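You operate a simulated robot arm through the tools that you are given. There is no shell and no other tool.

Carry out the task below with a simulated robot arm. There is one attempt and no reset: what you move stays moved.

## Task
Route the paprika to bin 1 and send it.
Fine: fan on first, then levers A3 and B5 down and D3 up; then press the send button; all the paprika lands in bin 1; other levers and knobs stay.

The check looks at the end state, three seconds after you hand in, the way a careful person would. Anything else that was tipped, shoved, dropped, spilled or broken makes it a failure.

## Robot
A 7-joint arm with a two-finger parallel gripper, fixed in place. Base frame: the origin is at the foot of the arm, x ahead of it, y to its left, z up. Lengths are in mm, angles in degrees, forces in N, time in s.
Its first joint turns from -149.0 to 149.0 degrees. Payload 3.5 kg.
The tool frame sits at the grasp point between the pads (the TCP): z along the fingers, y along the line on which they close. The tips reach 23 mm beyond it. Largest opening 94 mm; finger width 38, thickness 10; the body of the gripper, 54 by 96 mm, starts 39 mm behind the TCP.
Orientation is that of the tool frame in the base frame, as [roll, pitch, yaw] about the fixed x, y, z axes, in that order (R = Rz(yaw) Ry(pitch) Rx(roll)). With the fingers straight down and closing along the base's y, the tool's x points along the base's -x, its y along +y and its z along -z.

## Interface
- The arm moves only by the tool arm_command. Its argument "steps" is a list of rows, each a list of 3 entries, a list of its own where there are three numbers: the shift along the tool's x, y, z in mm, then the turn, a rotation vector about the tool's x, y, z in degrees, then the gripper command, from -1 (shut) to 1 (fully open), values between in proportion. In form: [[[x, y, z], [rx, ry, rz], hand], ...]. A call has 1 to 20 rows; each row shifts and turns the commanded pose from where the row before left it, along the tool's axes as they then stand. A row lasts 0.2 s, in which the tool goes at most 50 mm and 8.6 degrees; a call with a longer step from one row to the next is refused whole, and so is a gripper value outside its range. A pose out of reach is approached as far as the arm can. The call stops where the force on the tool passes 90 N (or 10 N more than at its start, if that is more) or the arm is blocked; 0.2 s more then pass. The fingers move at their own pace (about 153 mm/s each) and stop on an object; they squeeze with about 32 N. The grip force told is the motor's: it shows also when the fingers shut on nothing. Time passes only in rows, and 0.2 s behind the last, so rows that do not move let the fingers close. It gives the time, the measured TCP pose, the force on the tool (base axes), the opening and the grip force at its end, in the units of the frame above (readings bear some noise), with the torque about the TCP (base axes, N m) and any sound that the robot's microphone picked up.
- Cameras (640 x 400 px; columns grow to the right, rows downward): "scene" is fixed at [400.2, -650.3, 1286.9]; the picture's right is [0.96, -0.29, 0.00], its down [-0.09, -0.30, -0.95] and it looks along [0.27, 0.91, -0.32] (base axes); focal length 313 px, centre (320, 200). "wrist" rides on the gripper at [87, 16, -75] in the tool frame; the picture's right is [-0.18, 0.98, 0.00], its down [-0.58, -0.11, -0.81] and it looks along [-0.79, -0.15, 0.59] (tool axes); focal length 243 px, centre (320, 200). There is no depth. A picture from a camera that has moved, and an enlarged one, comes with that camera's place and axes in the base frame and with its lens.
- get_image(camera): a new picture of that camera. The clock stands still meanwhile.
- enlarge(camera, box): a new picture of the part [left, top, right, bottom] of that camera's present view, enlarged. The clock stands still meanwhile.
- job_done(): hands the job in; it is judged then, once.

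Nothing tells you positions but the pictures and the camera data. Unless the task says otherwise, let go and move clear before handing in.

The tools are called after "Call:" as a command line: name --argument value ..., lists and objects as JSON in quotes. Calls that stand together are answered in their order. arm_command: Moves the arm, as the interface text tells. Its arguments: {"type":"object","properties":{"steps":{"type":"array","items":{"type":"array"}}},"required":["steps"]} The other tools are called the same way: get_image (camera) takes a picture; enlarge (camera, box) takes an enlarged picture of a part of a camera's view; job_done () hands the job in.

At the start:

```text
time_s: 0.0
eef_pos: [427.6, 809.3, 1198.6]
ee_rot: [179.7, 0.2, 180.0]
wrist_force: [-0.8, 0.1, -0.7]
torque: [0.02, -0.01, 0.02]
width: 94.1
finger_force: 0.2
```

scene: 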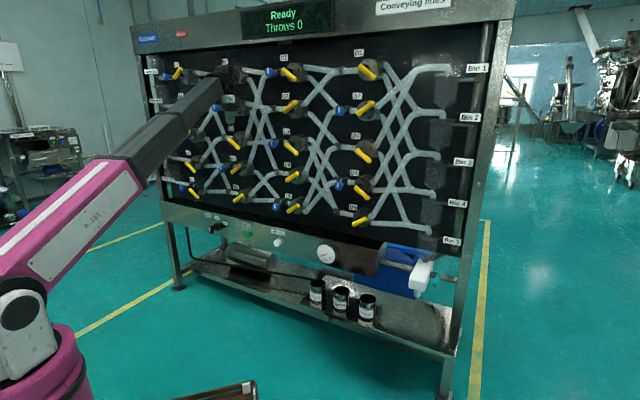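
wrist: 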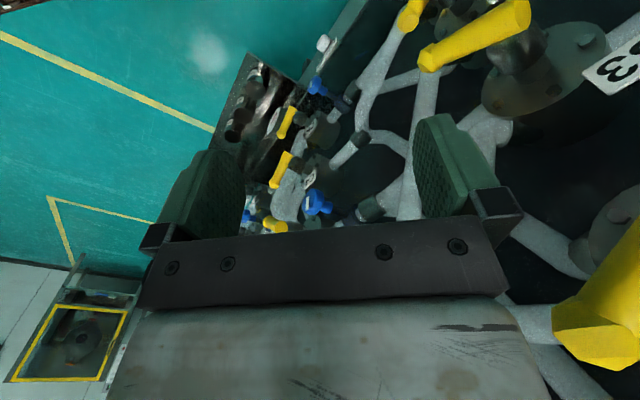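

I see a tall conveying board with several levers, a display reading "Ready / Throws 0", and the arm close to the board. I'll first enlarge parts of the scene to read the labels.

Call:
enlarge --camera "scene" --box '[130, 0, 330, 125]'

Call:
enlarge --camera "scene" --box '[130, 110, 330, 235]'

Call:
enlarge --camera "scene" --box '[310, 0, 510, 125]'

Call:
enlarge --camera "scene" --box '[300, 120, 500, 245]'

Call:
enlarge --camera "scene" --box '[160, 190, 480, 390]'

```text
3.20 times, centred on (230, 62) of scene
camera zoom: at [400.2, -650.3, 1286.9], right [0.96, -0.29, 0.0], down [-0.09, -0.3, -0.95], along [0.27, 0.91, -0.32], focal length 1002 px, centre (608, 640)
```

zoom: 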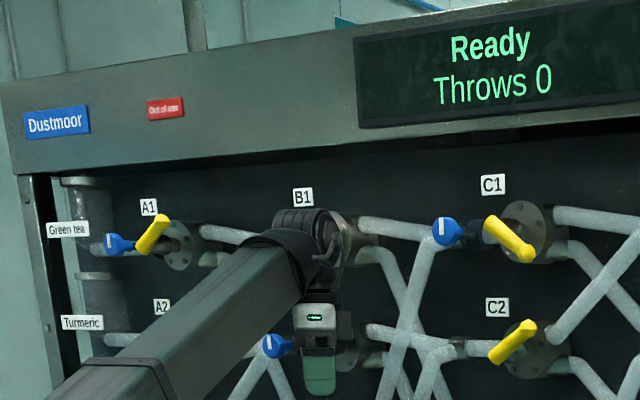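

```text
3.20 times, centred on (230, 172) of scene
camera zoom: at [400.2, -650.3, 1286.9], right [0.96, -0.29, 0.0], down [-0.09, -0.3, -0.95], along [0.27, 0.91, -0.32], focal length 1002 px, centre (608, 288)
```

zoom: 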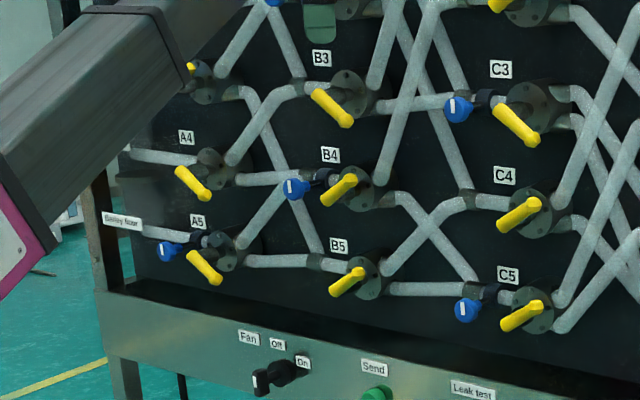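

```text
3.20 times, centred on (410, 62) of scene
camera zoom: at [400.2, -650.3, 1286.9], right [0.96, -0.29, 0.0], down [-0.09, -0.3, -0.95], along [0.27, 0.91, -0.32], focal length 1002 px, centre (32, 640)
```

zoom: 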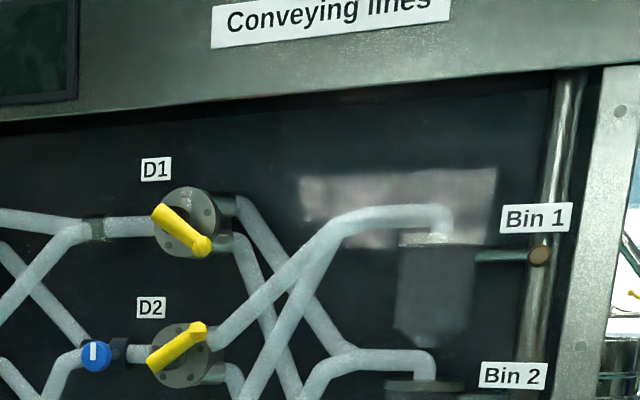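

```text
3.20 times, centred on (400, 182) of scene
camera zoom: at [400.2, -650.3, 1286.9], right [0.96, -0.29, 0.0], down [-0.09, -0.3, -0.95], along [0.27, 0.91, -0.32], focal length 1002 px, centre (64, 256)
```

zoom: 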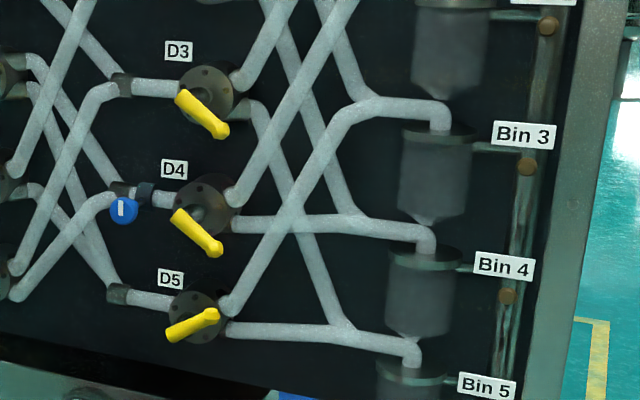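

```text
2.00 times, centred on (320, 290) of scene
camera zoom: at [400.2, -650.3, 1286.9], right [0.96, -0.29, 0.0], down [-0.09, -0.3, -0.95], along [0.27, 0.91, -0.32], focal length 626 px, centre (320, 20)
```

zoom: 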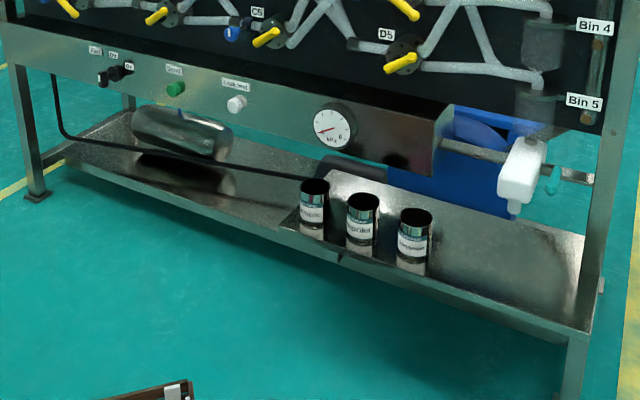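

The arm hides A3 and the feed labels on the left of the board. I'll back the gripper straight away from the board (base -y) and look again.

Call:
arm_command --steps '[[[0, -30, 0], [0, 0, 0], 1], [[0, -50, 0], [0, 0, 0], 1], [[0, -50, 0], [0, 0, 0], 1], [[0, -50, 0], [0, 0, 0], 1], [[0, -50, 0], [0, 0, 0], 1], [[0, -50, 0], [0, 0, 0], 1], [[0, -20, 0], [0, 0, 0], 1]]'

Call:
get_image --camera "scene"

Call:
get_image --camera "wrist"

```text
time_s: 1.6
eef_pos: [453.4, 541.5, 1118.2]
ee_rot: [179.0, 0.8, 180.0]
wrist_force: [0.4, -0.3, 1.0]
torque: [-0.02, -0.02, -0.02]
width: 94.1
finger_force: 0.0
out of reach, approached as far as the arm can: row 2, 3, 4, 5, 6, 7
```

```text
taken
```

scene: 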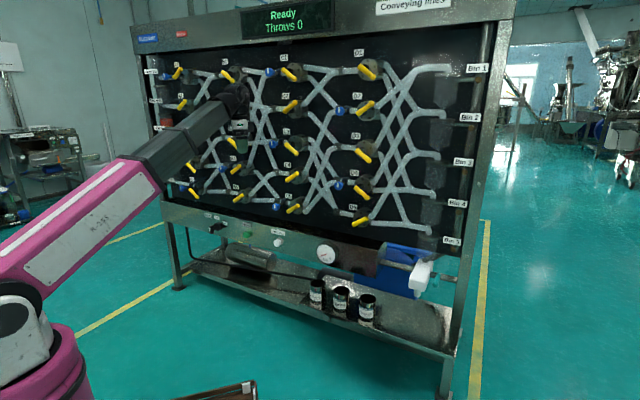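

```text
taken
camera wrist: at [366.9, 556.5, 1190.9], right [0.18, 0.98, 0.02], down [0.57, -0.12, 0.81], along [0.8, -0.14, -0.58], focal length 243 px, centre (320, 200)
```

wrist: 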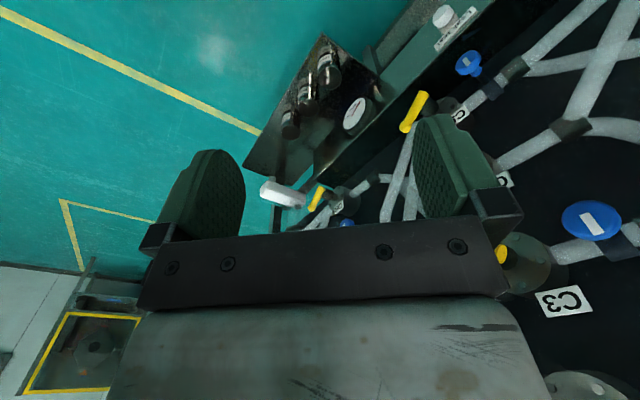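

The board stands at about 45° to the base axes, roughly 1000 mm out along (1,1)/√2, and the lever rows are about 150 mm apart. I'll turn the gripper to point horizontally at the board, which also gives the wrist camera a better view.

Call:
arm_command --steps '[[[0, 0, 0], [0, -8, 0], 1], [[0, 0, 0], [0, -8, 0], 1], [[0, 0, 0], [0, -8, 0], 1], [[0, 0, 0], [0, -8, 0], 1], [[0, 0, 0], [0, -8, 0], 1]]'

```text
time_s: 2.8
eef_pos: [453.1, 540.7, 1116.1]
ee_rot: [179.6, 40.3, 179.7]
wrist_force: [0.4, -0.5, 0.2]
torque: [0.02, -0.01, -0.01]
width: 94.0
finger_force: 0.1
```

The tilt is working and the TCP is holding in place. Next I'll turn toward the board at 45° azimuth and finish tilting to horizontal.

Call:
arm_command --steps '[[[0, 0, 0], [-4.85, 0, -5.72], 1], [[0, 0, 0], [-4.85, 0, -5.72], 1], [[0, 0, 0], [-4.85, 0, -5.72], 1], [[0, 0, 0], [-4.85, 0, -5.72], 1], [[0, 0, 0], [-4.85, 0, -5.72], 1], [[0, 0, 0], [-4.85, 0, -5.72], 1], [[0, 0, 0], [0, -8.3, 0], 1], [[0, 0, 0], [0, -8.3, 0], 1], [[0, 0, 0], [0, -8.3, 0], 1], [[0, 0, 0], [0, -8.3, 0], 1], [[0, 0, 0], [0, -8.3, 0], 1], [[0, 0, 0], [0, -8.2, 0], 1]]'

Call:
get_image --camera "wrist"

Call:
get_image --camera "scene"

```text
time_s: 5.4
eef_pos: [452.8, 540.4, 1117.2]
ee_rot: [49.2, 89.6, 94.2]
wrist_force: [-0.5, -0.5, -0.5]
torque: [0.06, 0.01, 0.01]
width: 94.0
finger_force: 0.1
```

```text
taken
camera wrist: at [387.8, 500.3, 1030.9], right [-0.7, 0.69, 0.19], down [-0.49, -0.65, 0.58], along [0.52, 0.31, 0.79], focal length 243 px, centre (320, 200)
```

wrist: 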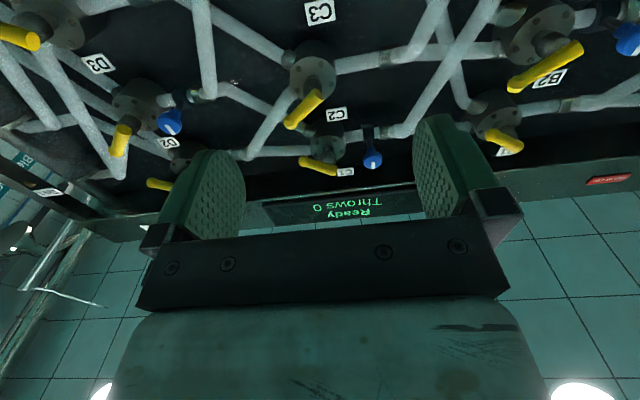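

```text
taken
```

scene: 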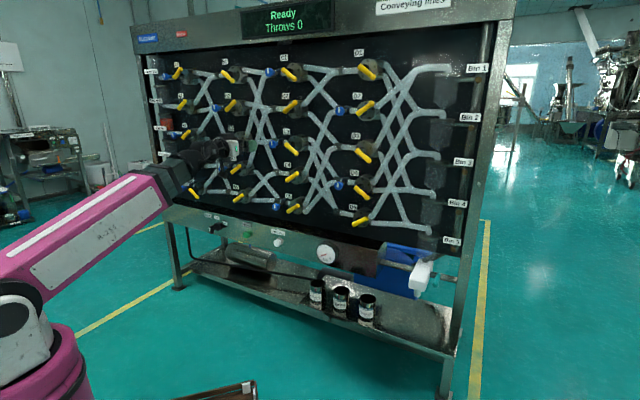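

Call:
enlarge --camera "wrist" --box '[0, 0, 240, 200]'

Call:
enlarge --camera "wrist" --box '[220, 0, 420, 190]'

Call:
enlarge --camera "scene" --box '[130, 40, 270, 130]'

Call:
enlarge --camera "scene" --box '[130, 110, 270, 200]'

Call:
enlarge --camera "scene" --box '[190, 190, 310, 265]'

Call:
enlarge --camera "scene" --box '[290, 260, 410, 335]'

```text
2.00 times, centred on (120, 100) of wrist
camera zoom: at [387.8, 500.3, 1030.9], right [-0.7, 0.69, 0.19], down [-0.49, -0.65, 0.58], along [0.52, 0.31, 0.79], focal length 485 px, centre (720, 400)
```

zoom: 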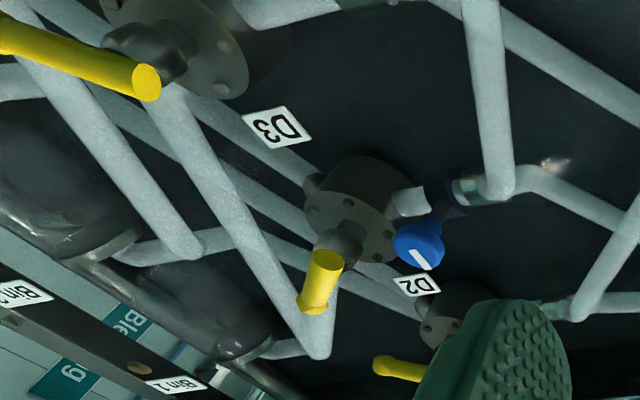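

```text
2.11 times, centred on (320, 95) of wrist
camera zoom: at [387.8, 500.3, 1030.9], right [-0.7, 0.69, 0.19], down [-0.49, -0.65, 0.58], along [0.52, 0.31, 0.79], focal length 511 px, centre (320, 421)
```

zoom: 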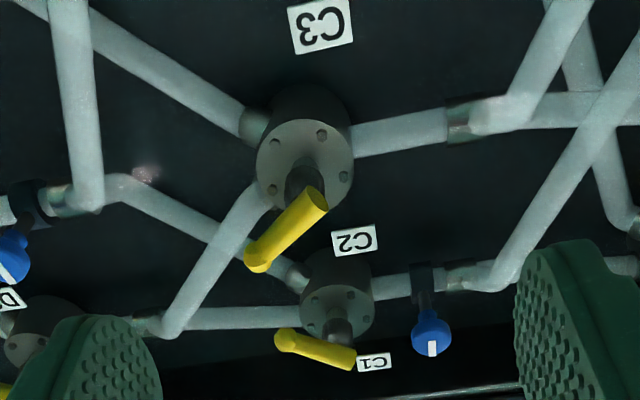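

```text
4.44 times, centred on (200, 85) of scene
camera zoom: at [400.2, -650.3, 1286.9], right [0.96, -0.29, 0.0], down [-0.09, -0.3, -0.95], along [0.27, 0.91, -0.32], focal length 1392 px, centre (853, 711)
```

zoom: 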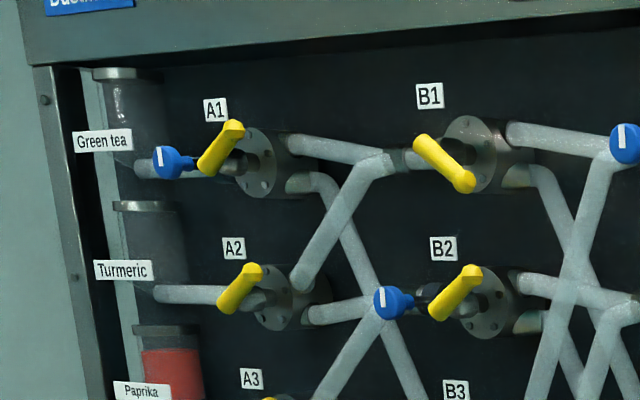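

```text
4.44 times, centred on (200, 155) of scene
camera zoom: at [400.2, -650.3, 1286.9], right [0.96, -0.29, 0.0], down [-0.09, -0.3, -0.95], along [0.27, 0.91, -0.32], focal length 1392 px, centre (853, 400)
```

zoom: 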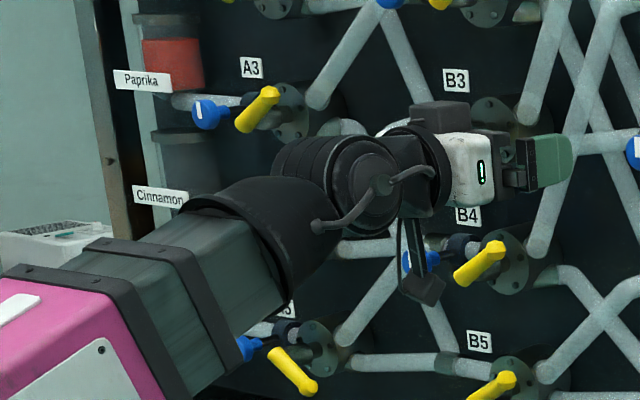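

```text
5.33 times, centred on (250, 228) of scene
camera zoom: at [400.2, -650.3, 1286.9], right [0.96, -0.29, 0.0], down [-0.09, -0.3, -0.95], along [0.27, 0.91, -0.32], focal length 1670 px, centre (693, 53)
```

zoom: 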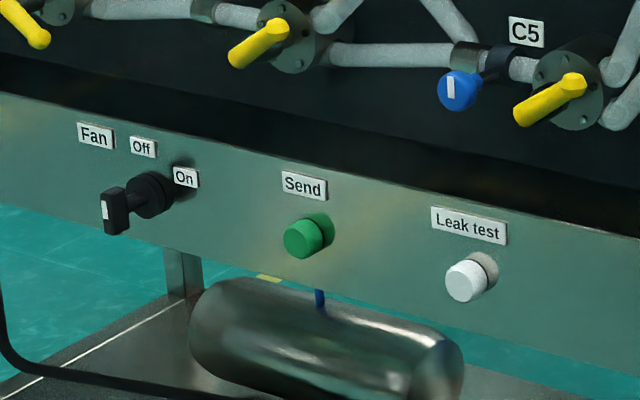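

```text
5.33 times, centred on (350, 298) of scene
camera zoom: at [400.2, -650.3, 1286.9], right [0.96, -0.29, 0.0], down [-0.09, -0.3, -0.95], along [0.27, 0.91, -0.32], focal length 1670 px, centre (160, -320)
```

zoom: 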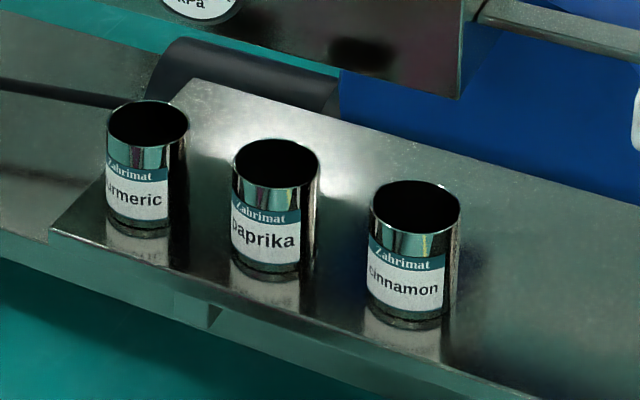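

The paprika is already in the third hopper, at A3. A3 and B5 point up and D3 points down. The fan knob is at the lower left, set to Off. I'll move to the lower left and tilt the wrist camera for a head-on look at the panel.

Call:
arm_command --steps '[[[33, 30, -9], [0, 0, 0], 1], [[33, 30, -9], [0, 0, 0], 1], [[33, 30, -9], [0, 0, 0], 1], [[33, 30, -9], [0, 0, 0], 1], [[33, 30, -9], [0, 0, 0], 1], [[33, 30, -9], [0, 0, 0], 1], [[33, 30, -9], [0, 0, 0], 1], [[33, 30, -9], [0, 0, 0], 1], [[33, 30, -9], [0, 0, 0], 1], [[33, 30, -9], [0, 0, 0], 1], [[33, 30, -9], [0, 0, 0], 1], [[0, 0, 0], [0, 8.3, 0], 1], [[0, 0, 0], [0, 8.3, 0], 1], [[0, 0, 0], [0, 8.3, 0], 1], [[0, 0, 0], [0, 8.3, 0], 1], [[0, 0, 0], [0, 8.3, 0], 1], [[0, 0, 0], [0, 8.3, 0], 1]]'

Call:
get_image --camera "wrist"

Call:
get_image --camera "scene"

```text
time_s: 9.0
eef_pos: [147.2, 706.4, 755.1]
ee_rot: [179.7, 40.3, -135.3]
wrist_force: [0.5, 0.3, 0.0]
torque: [0.04, 0.03, 0.01]
width: 94.2
finger_force: 0.1
```

```text
taken
camera wrist: at [55.7, 636.9, 757.4], right [-0.6, 0.79, 0.12], down [0.03, -0.13, 0.99], along [0.8, 0.59, 0.06], focal length 243 px, centre (320, 200)
```

wrist: 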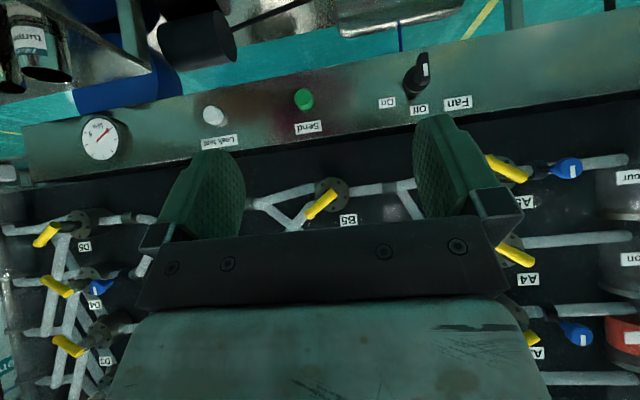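

```text
taken
```

scene: 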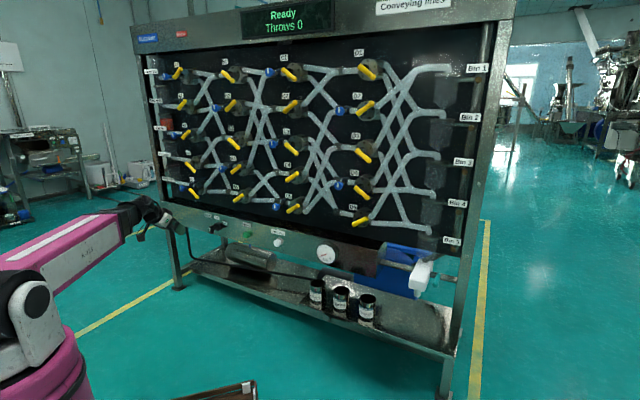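

Call:
enlarge --camera "wrist" --box '[360, 40, 500, 128]'

Call:
enlarge --camera "scene" --box '[130, 100, 290, 200]'

Call:
enlarge --camera "scene" --box '[195, 205, 235, 230]'

Call:
enlarge --camera "wrist" --box '[180, 70, 340, 170]'

```text
4.55 times, centred on (430, 84) of wrist
camera zoom: at [55.7, 636.9, 757.4], right [-0.6, 0.79, 0.12], down [0.03, -0.13, 0.99], along [0.8, 0.59, 0.06], focal length 1103 px, centre (-180, 727)
```

zoom: 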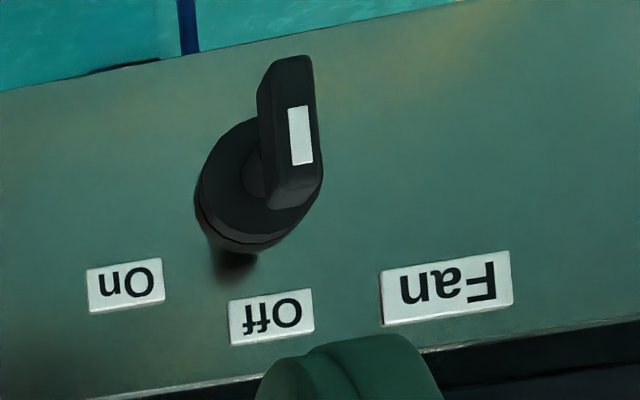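

```text
4.00 times, centred on (210, 150) of scene
camera zoom: at [400.2, -650.3, 1286.9], right [0.96, -0.29, 0.0], down [-0.09, -0.3, -0.95], along [0.27, 0.91, -0.32], focal length 1253 px, centre (760, 400)
```

zoom: 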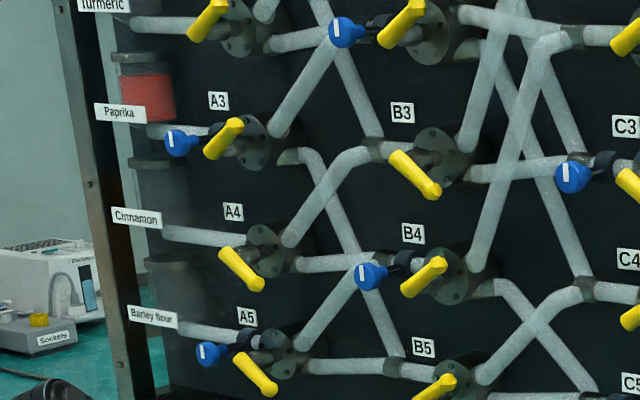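

```text
16.00 times, centred on (215, 218) of scene
camera zoom: at [400.2, -650.3, 1286.9], right [0.96, -0.29, 0.0], down [-0.09, -0.3, -0.95], along [0.27, 0.91, -0.32], focal length 5011 px, centre (2000, -80)
```

zoom: 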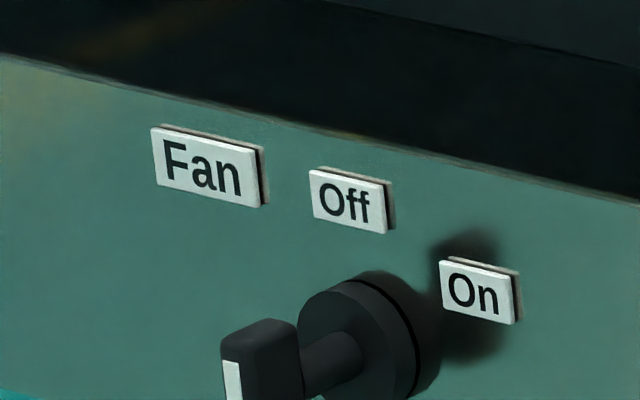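

```text
4.00 times, centred on (260, 120) of wrist
camera zoom: at [55.7, 636.9, 757.4], right [-0.6, 0.79, 0.12], down [0.03, -0.13, 0.99], along [0.8, 0.59, 0.06], focal length 970 px, centre (560, 520)
```

zoom: 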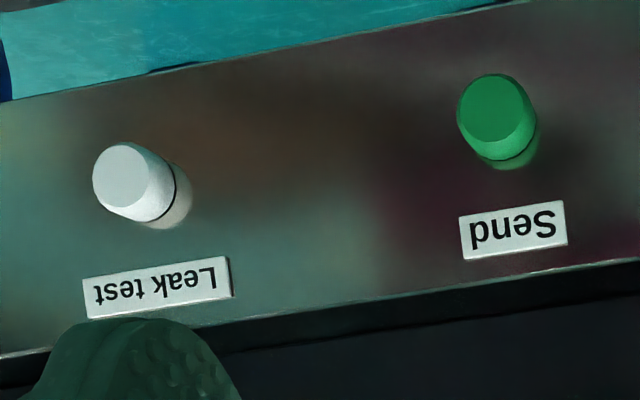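

Call:
enlarge --camera "wrist" --box '[270, 160, 390, 235]'

Call:
enlarge --camera "wrist" --box '[20, 190, 180, 290]'

Call:
enlarge --camera "wrist" --box '[470, 140, 640, 370]'

Call:
enlarge --camera "scene" --box '[210, 175, 270, 212]'

Call:
enlarge --camera "scene" --box '[340, 115, 400, 152]'

Call:
enlarge --camera "scene" --box '[150, 120, 210, 157]'

```text
5.33 times, centred on (330, 198) of wrist
camera zoom: at [55.7, 636.9, 757.4], right [-0.6, 0.79, 0.12], down [0.03, -0.13, 0.99], along [0.8, 0.59, 0.06], focal length 1294 px, centre (267, 213)
```

zoom: 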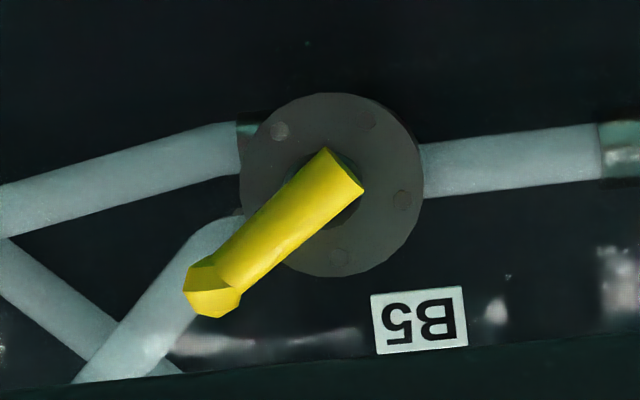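

```text
4.00 times, centred on (100, 240) of wrist
camera zoom: at [55.7, 636.9, 757.4], right [-0.6, 0.79, 0.12], down [0.03, -0.13, 0.99], along [0.8, 0.59, 0.06], focal length 970 px, centre (1200, 40)
```

zoom: 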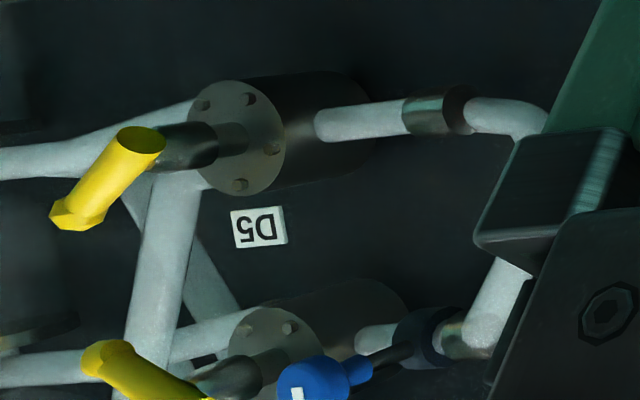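

```text
1.74 times, centred on (555, 255) of wrist
camera zoom: at [55.7, 636.9, 757.4], right [-0.6, 0.79, 0.12], down [0.03, -0.13, 0.99], along [0.8, 0.59, 0.06], focal length 422 px, centre (-89, 104)
```

zoom: 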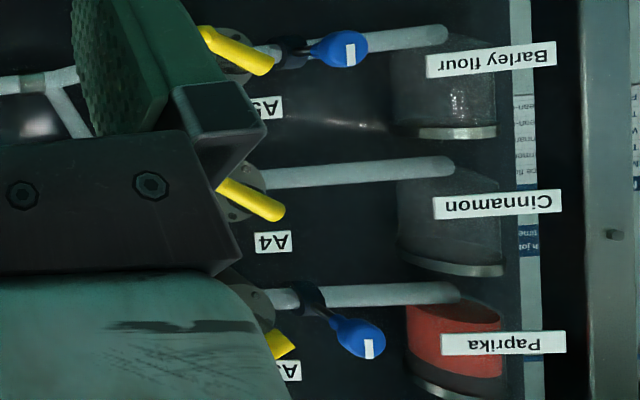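

```text
10.67 times, centred on (240, 194) of scene
camera zoom: at [400.2, -650.3, 1286.9], right [0.96, -0.29, 0.0], down [-0.09, -0.3, -0.95], along [0.27, 0.91, -0.32], focal length 3341 px, centre (1173, 269)
```

zoom: 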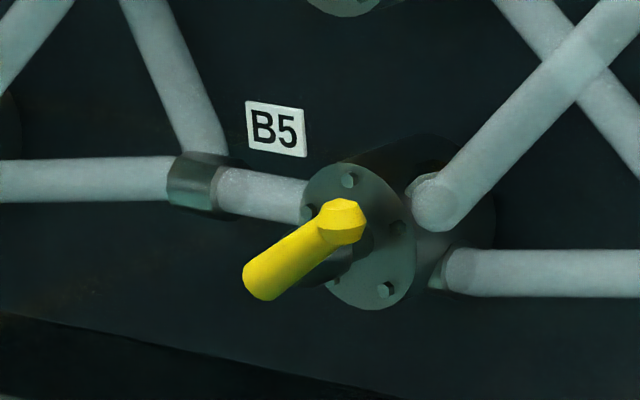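

```text
10.67 times, centred on (370, 134) of scene
camera zoom: at [400.2, -650.3, 1286.9], right [0.96, -0.29, 0.0], down [-0.09, -0.3, -0.95], along [0.27, 0.91, -0.32], focal length 3341 px, centre (-213, 909)
```

zoom: 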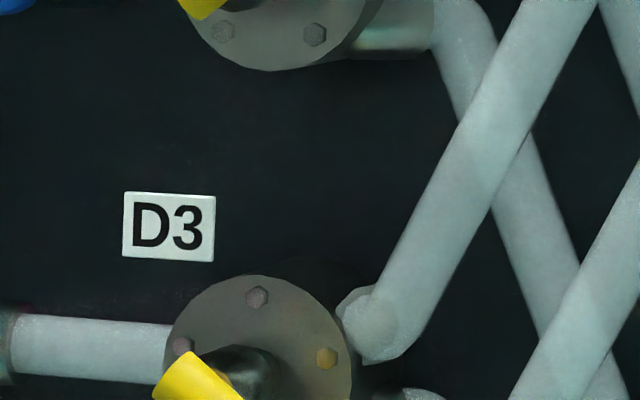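

```text
10.67 times, centred on (180, 138) of scene
camera zoom: at [400.2, -650.3, 1286.9], right [0.96, -0.29, 0.0], down [-0.09, -0.3, -0.95], along [0.27, 0.91, -0.32], focal length 3341 px, centre (1813, 856)
```

zoom: 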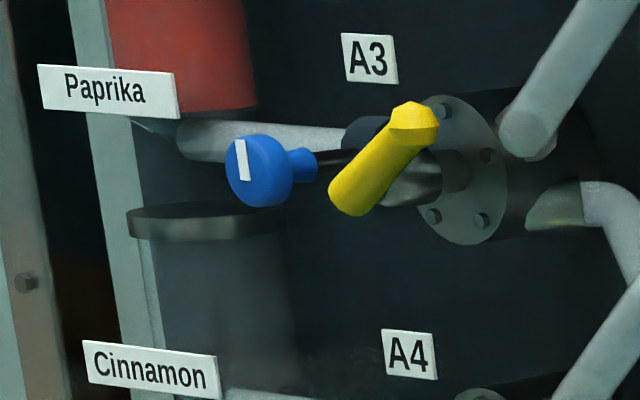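

Triangulating from both cameras gives these positions:
- **Board:** exactly at 45°.
- **Fan knob bar:** about t=-548 along the board, z=582, front face near d=938. Off is straight up and On is about 60° clockwise.
- **Lever plane:** about d=962.

I'll bring the gripper back to horizontal and line it up in front of the fan knob, well short of contact.

Call:
arm_command --steps '[[[0, 0, 0], [0, -8.3, 0], 0.3], [[0, 0, 0], [0, -8.3, 0], 0.3], [[0, 0, 0], [0, -8.3, 0], 0.3], [[0, 0, 0], [0, -8.3, 0], 0.3], [[0, 0, 0], [0, -8.3, 0], 0.3], [[0, 0, 0], [0, -8.2, 0], 0.3], [[30, 26, 30], [0, 0, 0], 0.3], [[30, 26, 30], [0, 0, 0], 0.3], [[30, 26, 30], [0, 0, 0], 0.3], [[30, 26, 30], [0, 0, 0], 0.3], [[30, 26, 30], [0, 0, 0], 0.3], [[23, 23, 30], [0, 0, 0], 0.3], [[0, 0, 40], [0, 0, 0], 0.3]]'

Call:
get_image --camera "wrist"

Call:
get_image --camera "scene"

```text
time_s: 11.8
eef_pos: [192.7, 971.1, 585.0]
ee_rot: [77.1, 89.8, 122.0]
wrist_force: [-0.3, 0.7, -0.3]
torque: [0.0, 0.0, 0.02]
width: 61.1
finger_force: 0.0
```

```text
taken
camera wrist: at [129.0, 929.4, 497.4], right [-0.69, 0.69, 0.19], down [-0.49, -0.65, 0.58], along [0.53, 0.31, 0.79], focal length 243 px, centre (320, 200)
```

wrist: 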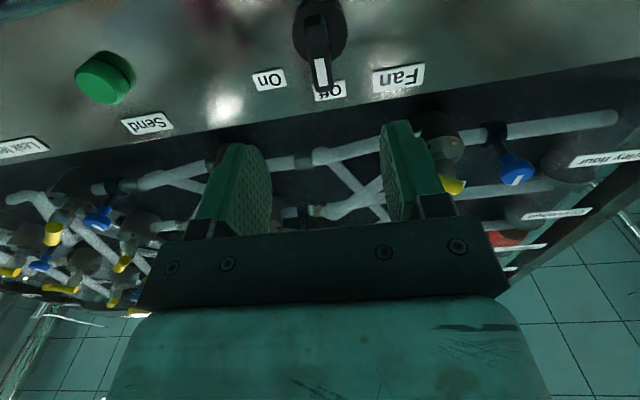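

```text
taken
```

scene: 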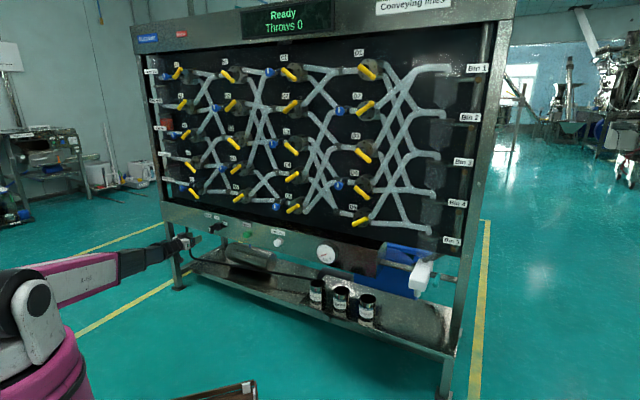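

Call:
enlarge --camera "wrist" --box '[240, 0, 440, 125]'

Call:
enlarge --camera "scene" --box '[165, 195, 265, 260]'

```text
3.20 times, centred on (340, 62) of wrist
camera zoom: at [129.0, 929.4, 497.4], right [-0.69, 0.69, 0.19], down [-0.49, -0.65, 0.58], along [0.53, 0.31, 0.79], focal length 776 px, centre (256, 640)
```

zoom: 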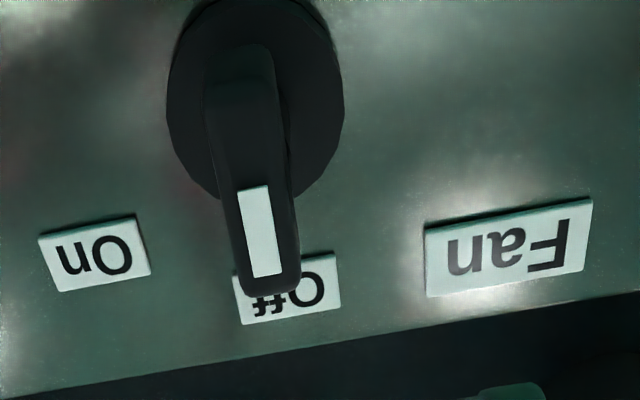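

```text
6.15 times, centred on (215, 228) of scene
camera zoom: at [400.2, -650.3, 1286.9], right [0.96, -0.29, 0.0], down [-0.09, -0.3, -0.95], along [0.27, 0.91, -0.32], focal length 1927 px, centre (966, 31)
```

zoom: 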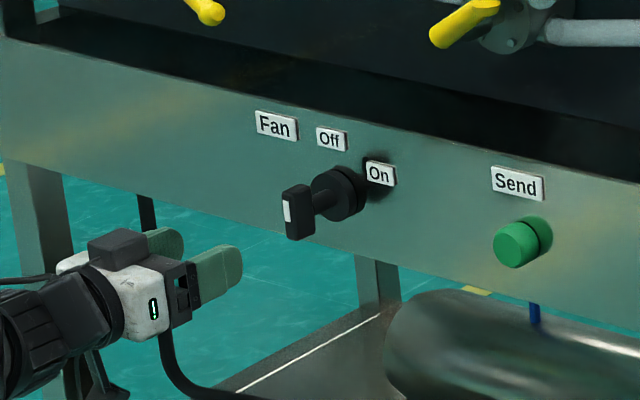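

The fan bar points up to Off, centred near t=-551, z=580. I'll move most of the way in with the fingers straddling it and check alignment before closing.

Call:
arm_command --steps '[[[5, 1, 30], [0, 0, 0], 0.3], [[0, 0, 30], [0, 0, 0], 0.3], [[0, 0, 25], [0, 0, 0], 0.3]]'

Call:
get_image --camera "wrist"

Call:
enlarge --camera "scene" --box '[165, 195, 265, 260]'

```text
time_s: 12.6
eef_pos: [253.6, 1031.1, 579.8]
ee_rot: [79.0, 89.6, 124.0]
wrist_force: [1.0, -0.3, -0.2]
torque: [0.02, 0.02, -0.01]
width: 61.2
finger_force: 0.1
```

```text
taken
camera wrist: at [189.0, 989.8, 493.0], right [-0.69, 0.69, 0.19], down [-0.49, -0.65, 0.58], along [0.53, 0.31, 0.79], focal length 243 px, centre (320, 200)
```

wrist: 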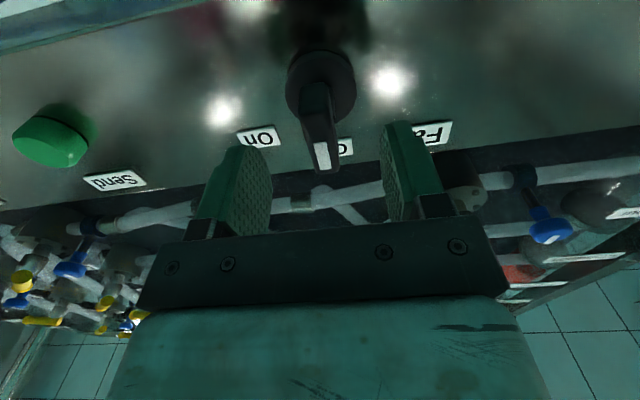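

```text
6.15 times, centred on (215, 228) of scene
camera zoom: at [400.2, -650.3, 1286.9], right [0.96, -0.29, 0.0], down [-0.09, -0.3, -0.95], along [0.27, 0.91, -0.32], focal length 1927 px, centre (966, 31)
```

zoom: 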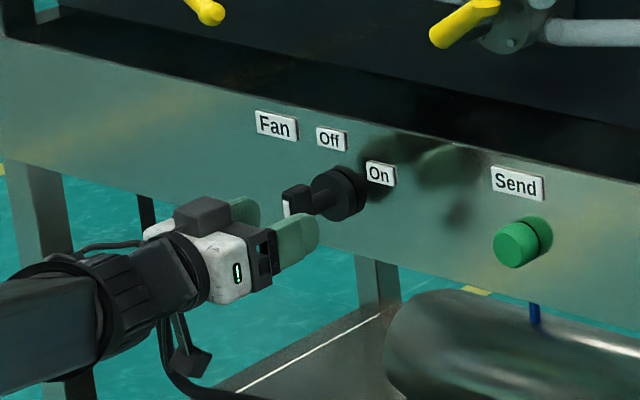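

Call:
enlarge --camera "wrist" --box '[250, 30, 410, 190]'

```text
2.50 times, centred on (330, 110) of wrist
camera zoom: at [189.0, 989.8, 493.0], right [-0.69, 0.69, 0.19], down [-0.49, -0.65, 0.58], along [0.53, 0.31, 0.79], focal length 606 px, centre (295, 425)
```

zoom: 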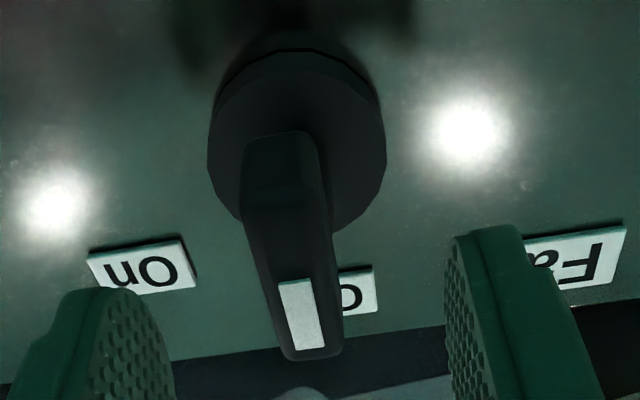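

The bar is centred between the fingers. I'll move the last ~32 mm in and close on it.

Call:
arm_command --steps '[[[0, 0.8, 17], [0, 0, 0], 0.3], [[0, 0.7, 15.5], [0, 0, 0], 0.3], [[0, 0, 0], [0, 0, 0], 0.3], [[0, 0, 0], [0, 0, 0], -0.4], [[0, 0, 0], [0, 0, 0], -1], [[0, 0, 0], [0, 0, 0], -1]]'

Call:
get_image --camera "wrist"

Call:
enlarge --camera "scene" --box '[165, 195, 265, 260]'

```text
time_s: 14.0
eef_pos: [276.8, 1055.3, 578.0]
ee_rot: [80.3, 89.7, 125.2]
wrist_force: [4.6, -4.3, -0.1]
torque: [0.03, 0.0, 0.05]
width: 17.4
finger_force: 45.3
```

```text
taken
camera wrist: at [212.7, 1014.1, 492.6], right [-0.69, 0.69, 0.19], down [-0.49, -0.65, 0.58], along [0.53, 0.31, 0.79], focal length 243 px, centre (320, 200)
```

wrist: 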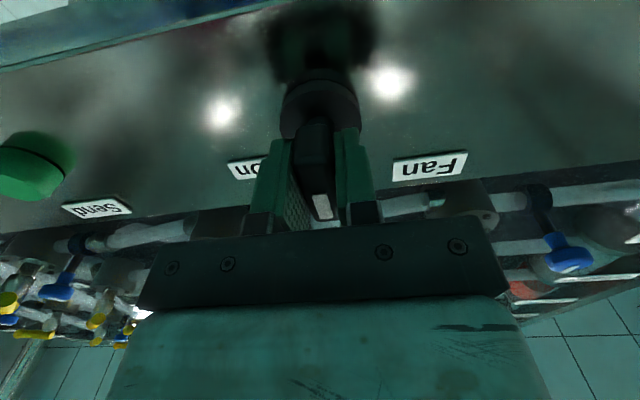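

```text
6.15 times, centred on (215, 228) of scene
camera zoom: at [400.2, -650.3, 1286.9], right [0.96, -0.29, 0.0], down [-0.09, -0.3, -0.95], along [0.27, 0.91, -0.32], focal length 1927 px, centre (966, 31)
```

zoom: 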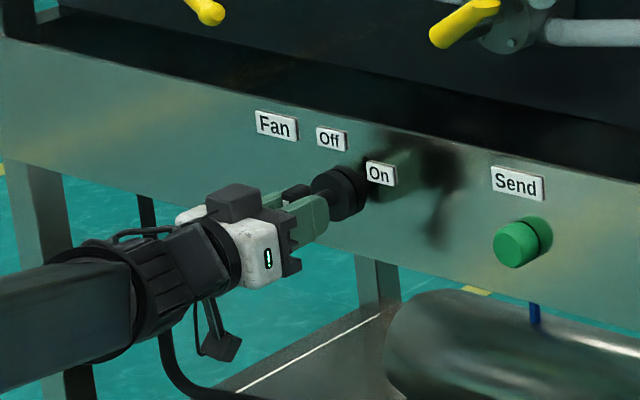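

The bar is gripped at 17.4 mm. I'll turn it clockwise as seen from the front, toward On, in small steps and watch the forces.

Call:
arm_command --steps '[[[0, 0, 0], [0, 0, 7], -1], [[0, 0, 0], [0, 0, 7], -1], [[0, 0, 0], [0, 0, 7], -1]]'

Call:
get_image --camera "wrist"

```text
time_s: 14.8
eef_pos: [277.1, 1055.2, 578.7]
ee_rot: [89.9, 68.7, 134.9]
wrist_force: [8.0, -3.3, -2.4]
torque: [0.04, -0.02, 0.02]
width: 17.4
finger_force: 44.8
```

```text
taken
camera wrist: at [191.1, 1035.7, 504.5], right [-0.6, 0.6, 0.53], down [-0.35, -0.79, 0.5], along [0.72, 0.12, 0.68], focal length 243 px, centre (320, 200)
```

wrist: 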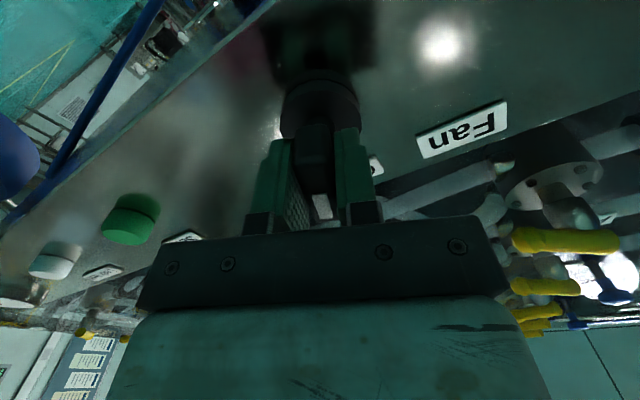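

Call:
arm_command --steps '[[[0, 0, 0], [0, 0, 7], -1], [[0, 0, 0], [0, 0, 7], -1], [[0, 0, 0], [0, 0, 7], -1]]'

Call:
arm_command --steps '[[[0, 0, 0], [0, 0, 6], -1], [[0, 0, 0], [0, 0, 6], -1]]'

Call:
get_image --camera "wrist"

Call:
enlarge --camera "scene" --box '[165, 195, 265, 260]'

```text
time_s: 15.6
eef_pos: [275.7, 1055.4, 578.2]
ee_rot: [90.0, 47.6, 135.0]
wrist_force: [1.0, -3.9, -5.2]
torque: [0.28, -0.28, -0.78]
width: 17.5
finger_force: 45.3
```

```text
time_s: 16.2
eef_pos: [275.7, 1056.3, 580.4]
ee_rot: [93.0, 36.8, 135.5]
wrist_force: [11.3, -3.2, -17.2]
torque: [0.45, -0.31, 1.28]
width: 18.2
finger_force: 45.2
out of reach, approached as far as the arm can: row 2
stopped in row 2: the force on the tool passed its limit at 97 N (the readings are from after the stop); the commanded pose is now the measured one
```

```text
taken
camera wrist: at [166.8, 1060.9, 544.6], right [-0.28, 0.35, 0.9], down [-0.21, -0.93, 0.29], along [0.94, -0.1, 0.33], focal length 243 px, centre (320, 200)
```

wrist: 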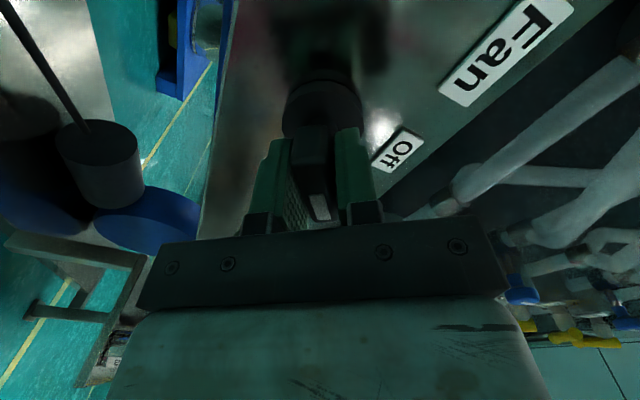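

```text
6.15 times, centred on (215, 228) of scene
camera zoom: at [400.2, -650.3, 1286.9], right [0.96, -0.29, 0.0], down [-0.09, -0.3, -0.95], along [0.27, 0.91, -0.32], focal length 1927 px, centre (966, 31)
```

zoom: 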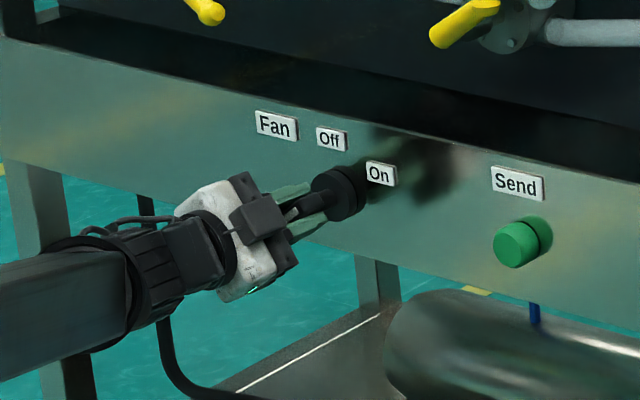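

The wrist reached its joint limit after about 53° of turn, so I can't finish in this grip. I'll release, back away, and look at where the knob stands. After that I'll regrip with the hand turned 180°.

Call:
arm_command --steps '[[[0, 0, 0], [0, 0, 0], 0.3], [[0, 0, 0], [0, 0, 0], 0.3], [[0, 0, -30], [0, 0, 0], 0.3], [[0, 0, -40], [0, 0, 0], 0.3]]'

Call:
get_image --camera "wrist"

Call:
enlarge --camera "scene" --box '[165, 195, 265, 260]'

```text
time_s: 17.2
eef_pos: [222.9, 1008.9, 585.6]
ee_rot: [92.8, 36.8, 135.5]
wrist_force: [-0.4, 0.6, -0.4]
torque: [0.0, 0.02, 0.0]
width: 61.3
finger_force: 0.0
```

```text
taken
camera wrist: at [113.6, 1012.9, 549.3], right [-0.28, 0.34, 0.9], down [-0.21, -0.93, 0.29], along [0.94, -0.1, 0.33], focal length 243 px, centre (320, 200)
```

wrist: 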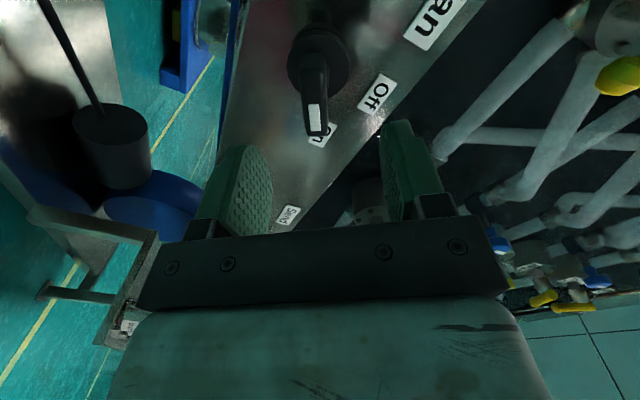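

```text
6.15 times, centred on (215, 228) of scene
camera zoom: at [400.2, -650.3, 1286.9], right [0.96, -0.29, 0.0], down [-0.09, -0.3, -0.95], along [0.27, 0.91, -0.32], focal length 1927 px, centre (966, 31)
```

zoom: 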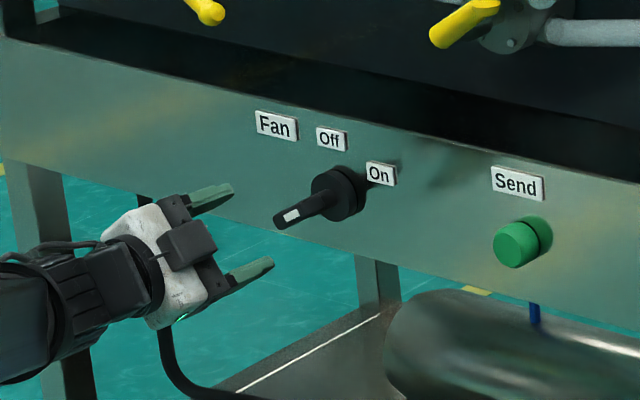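

Call:
enlarge --camera "wrist" --box '[260, 0, 420, 160]'

Call:
enlarge --camera "scene" --box '[200, 205, 240, 235]'

Call:
enlarge --camera "scene" --box '[305, 235, 355, 270]'

Call:
enlarge --camera "scene" --box '[230, 0, 350, 50]'

```text
2.50 times, centred on (340, 80) of wrist
camera zoom: at [113.6, 1012.9, 549.3], right [-0.28, 0.34, 0.9], down [-0.21, -0.93, 0.29], along [0.94, -0.1, 0.33], focal length 606 px, centre (270, 500)
```

zoom: 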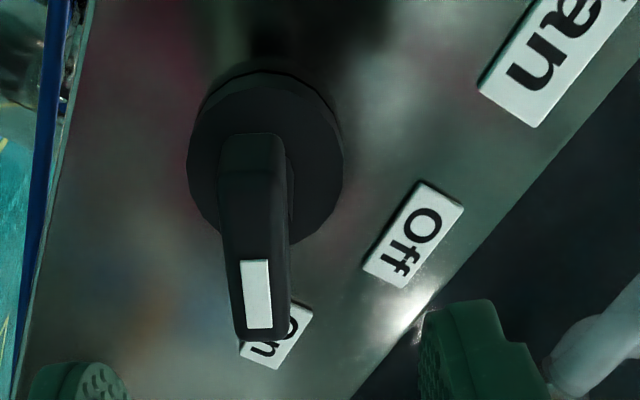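

```text
13.33 times, centred on (220, 220) of scene
camera zoom: at [400.2, -650.3, 1286.9], right [0.96, -0.29, 0.0], down [-0.09, -0.3, -0.95], along [0.27, 0.91, -0.32], focal length 4176 px, centre (1653, -67)
```

zoom: 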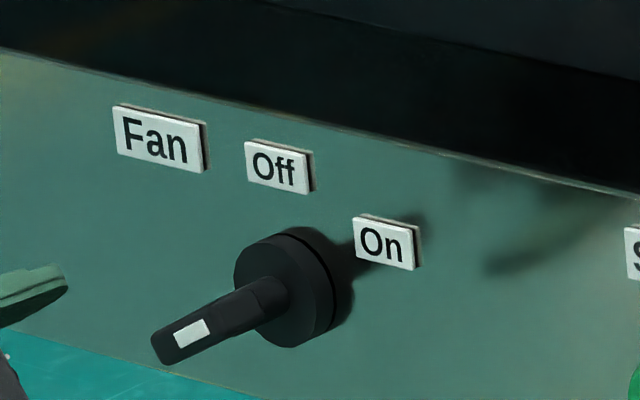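

```text
11.43 times, centred on (330, 252) of scene
camera zoom: at [400.2, -650.3, 1286.9], right [0.96, -0.29, 0.0], down [-0.09, -0.3, -0.95], along [0.27, 0.91, -0.32], focal length 3580 px, centre (206, -400)
```

zoom: 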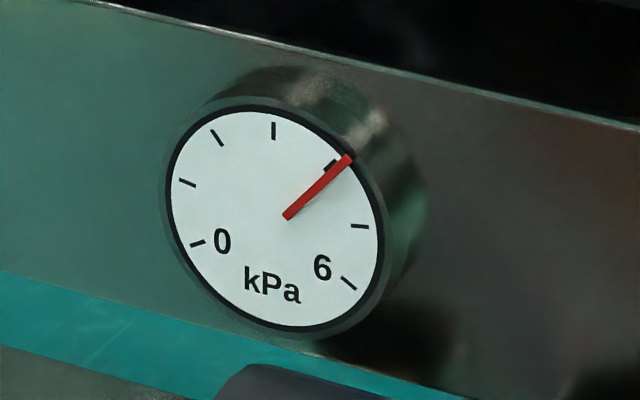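

```text
5.33 times, centred on (290, 25) of scene
camera zoom: at [400.2, -650.3, 1286.9], right [0.96, -0.29, 0.0], down [-0.09, -0.3, -0.95], along [0.27, 0.91, -0.32], focal length 1670 px, centre (480, 1133)
```

zoom: 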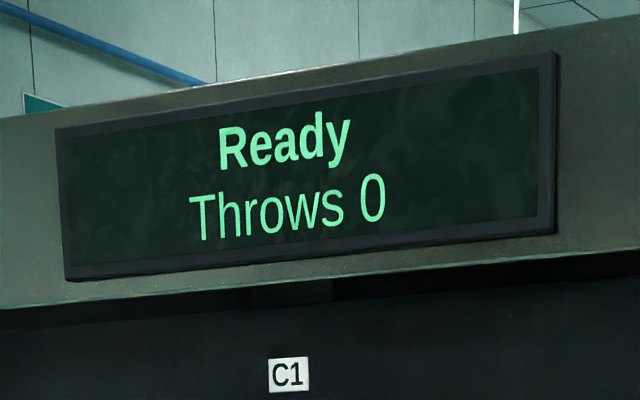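

The gauge now reads about 4 kPa and the knob points at On, so it snapped into place and the fan is running. I'll turn the hand upright again and close it. Then I'll rise in free space toward A3, whose lever knob is at about t=-642, z=1113, d=962.

Call:
arm_command --steps '[[[0, 0, -40], [0, 0, 0], -1], [[0, 0, 0], [0, 0, -7.6], -1], [[0, 0, 0], [0, 0, -7.6], -1], [[0, 0, 0], [0, 0, -7.6], -1], [[0, 0, 0], [0, 0, -7.6], -1], [[0, 0, 0], [0, 0, -7.6], -1], [[0, 0, 0], [0, 0, -7.6], -1], [[0, 0, 0], [0, 0, -7.6], -1]]'

```text
time_s: 19.0
eef_pos: [195.7, 979.4, 586.0]
ee_rot: [-175.1, 87.8, -131.4]
wrist_force: [0.6, -0.4, -0.1]
torque: [-0.02, -0.02, -0.01]
width: 0.1
finger_force: 31.8
```

Call:
arm_command --steps '[[[0, 0, 0], [-1.3, -2.2, 0], -1], [[-44.9, 7.4, 0], [0, 0, 0], -1], [[-44.9, 7.4, 0], [0, 0, 0], -1], [[-44.9, 7.4, 0], [0, 0, 0], -1], [[-44.9, 7.4, 0], [0, 0, 0], -1], [[-44.9, 7.4, 0], [0, 0, 0], -1], [[-44.9, 7.4, 0], [0, 0, 0], -1], [[-44.9, 7.4, 0], [0, 0, 0], -1], [[-44.9, 7.4, 0], [0, 0, 0], -1], [[-44.9, 7.4, 0], [0, 0, 0], -1], [[-44.9, 7.4, 0], [0, 0, 0], -1], [[-44.9, 7.4, 0], [0, 0, 0], -1], [[-44.9, 7.4, 0], [0, 0, 0], -1], [[-44.9, 7.4, 0], [0, 0, 0], -1]]'

Call:
get_image --camera "wrist"

Call:
get_image --camera "scene"

```text
time_s: 22.0
eef_pos: [126.5, 1047.0, 1169.7]
ee_rot: [-116.1, 89.9, -71.1]
wrist_force: [-0.7, -0.4, 0.5]
torque: [0.03, 0.04, 0.0]
width: 0.1
finger_force: 32.0
```

```text
taken
camera wrist: at [63.2, 1006.2, 1083.4], right [-0.7, 0.69, 0.18], down [-0.49, -0.65, 0.58], along [0.52, 0.31, 0.79], focal length 243 px, centre (320, 200)
```

wrist: 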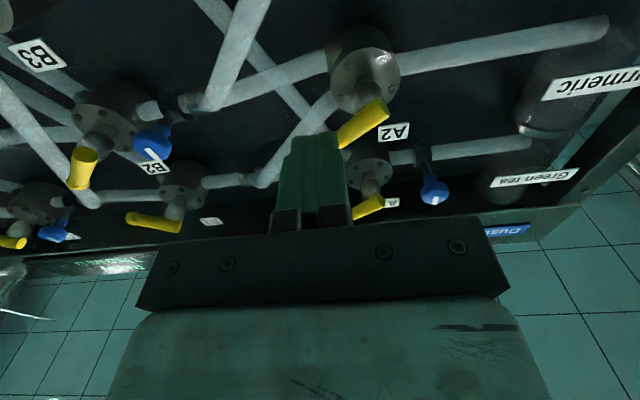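

```text
taken
```

scene: 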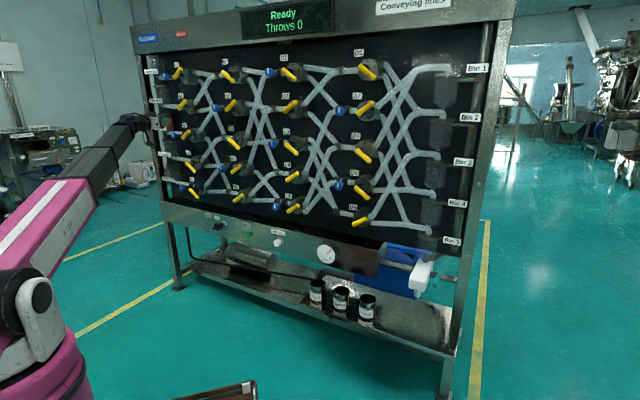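

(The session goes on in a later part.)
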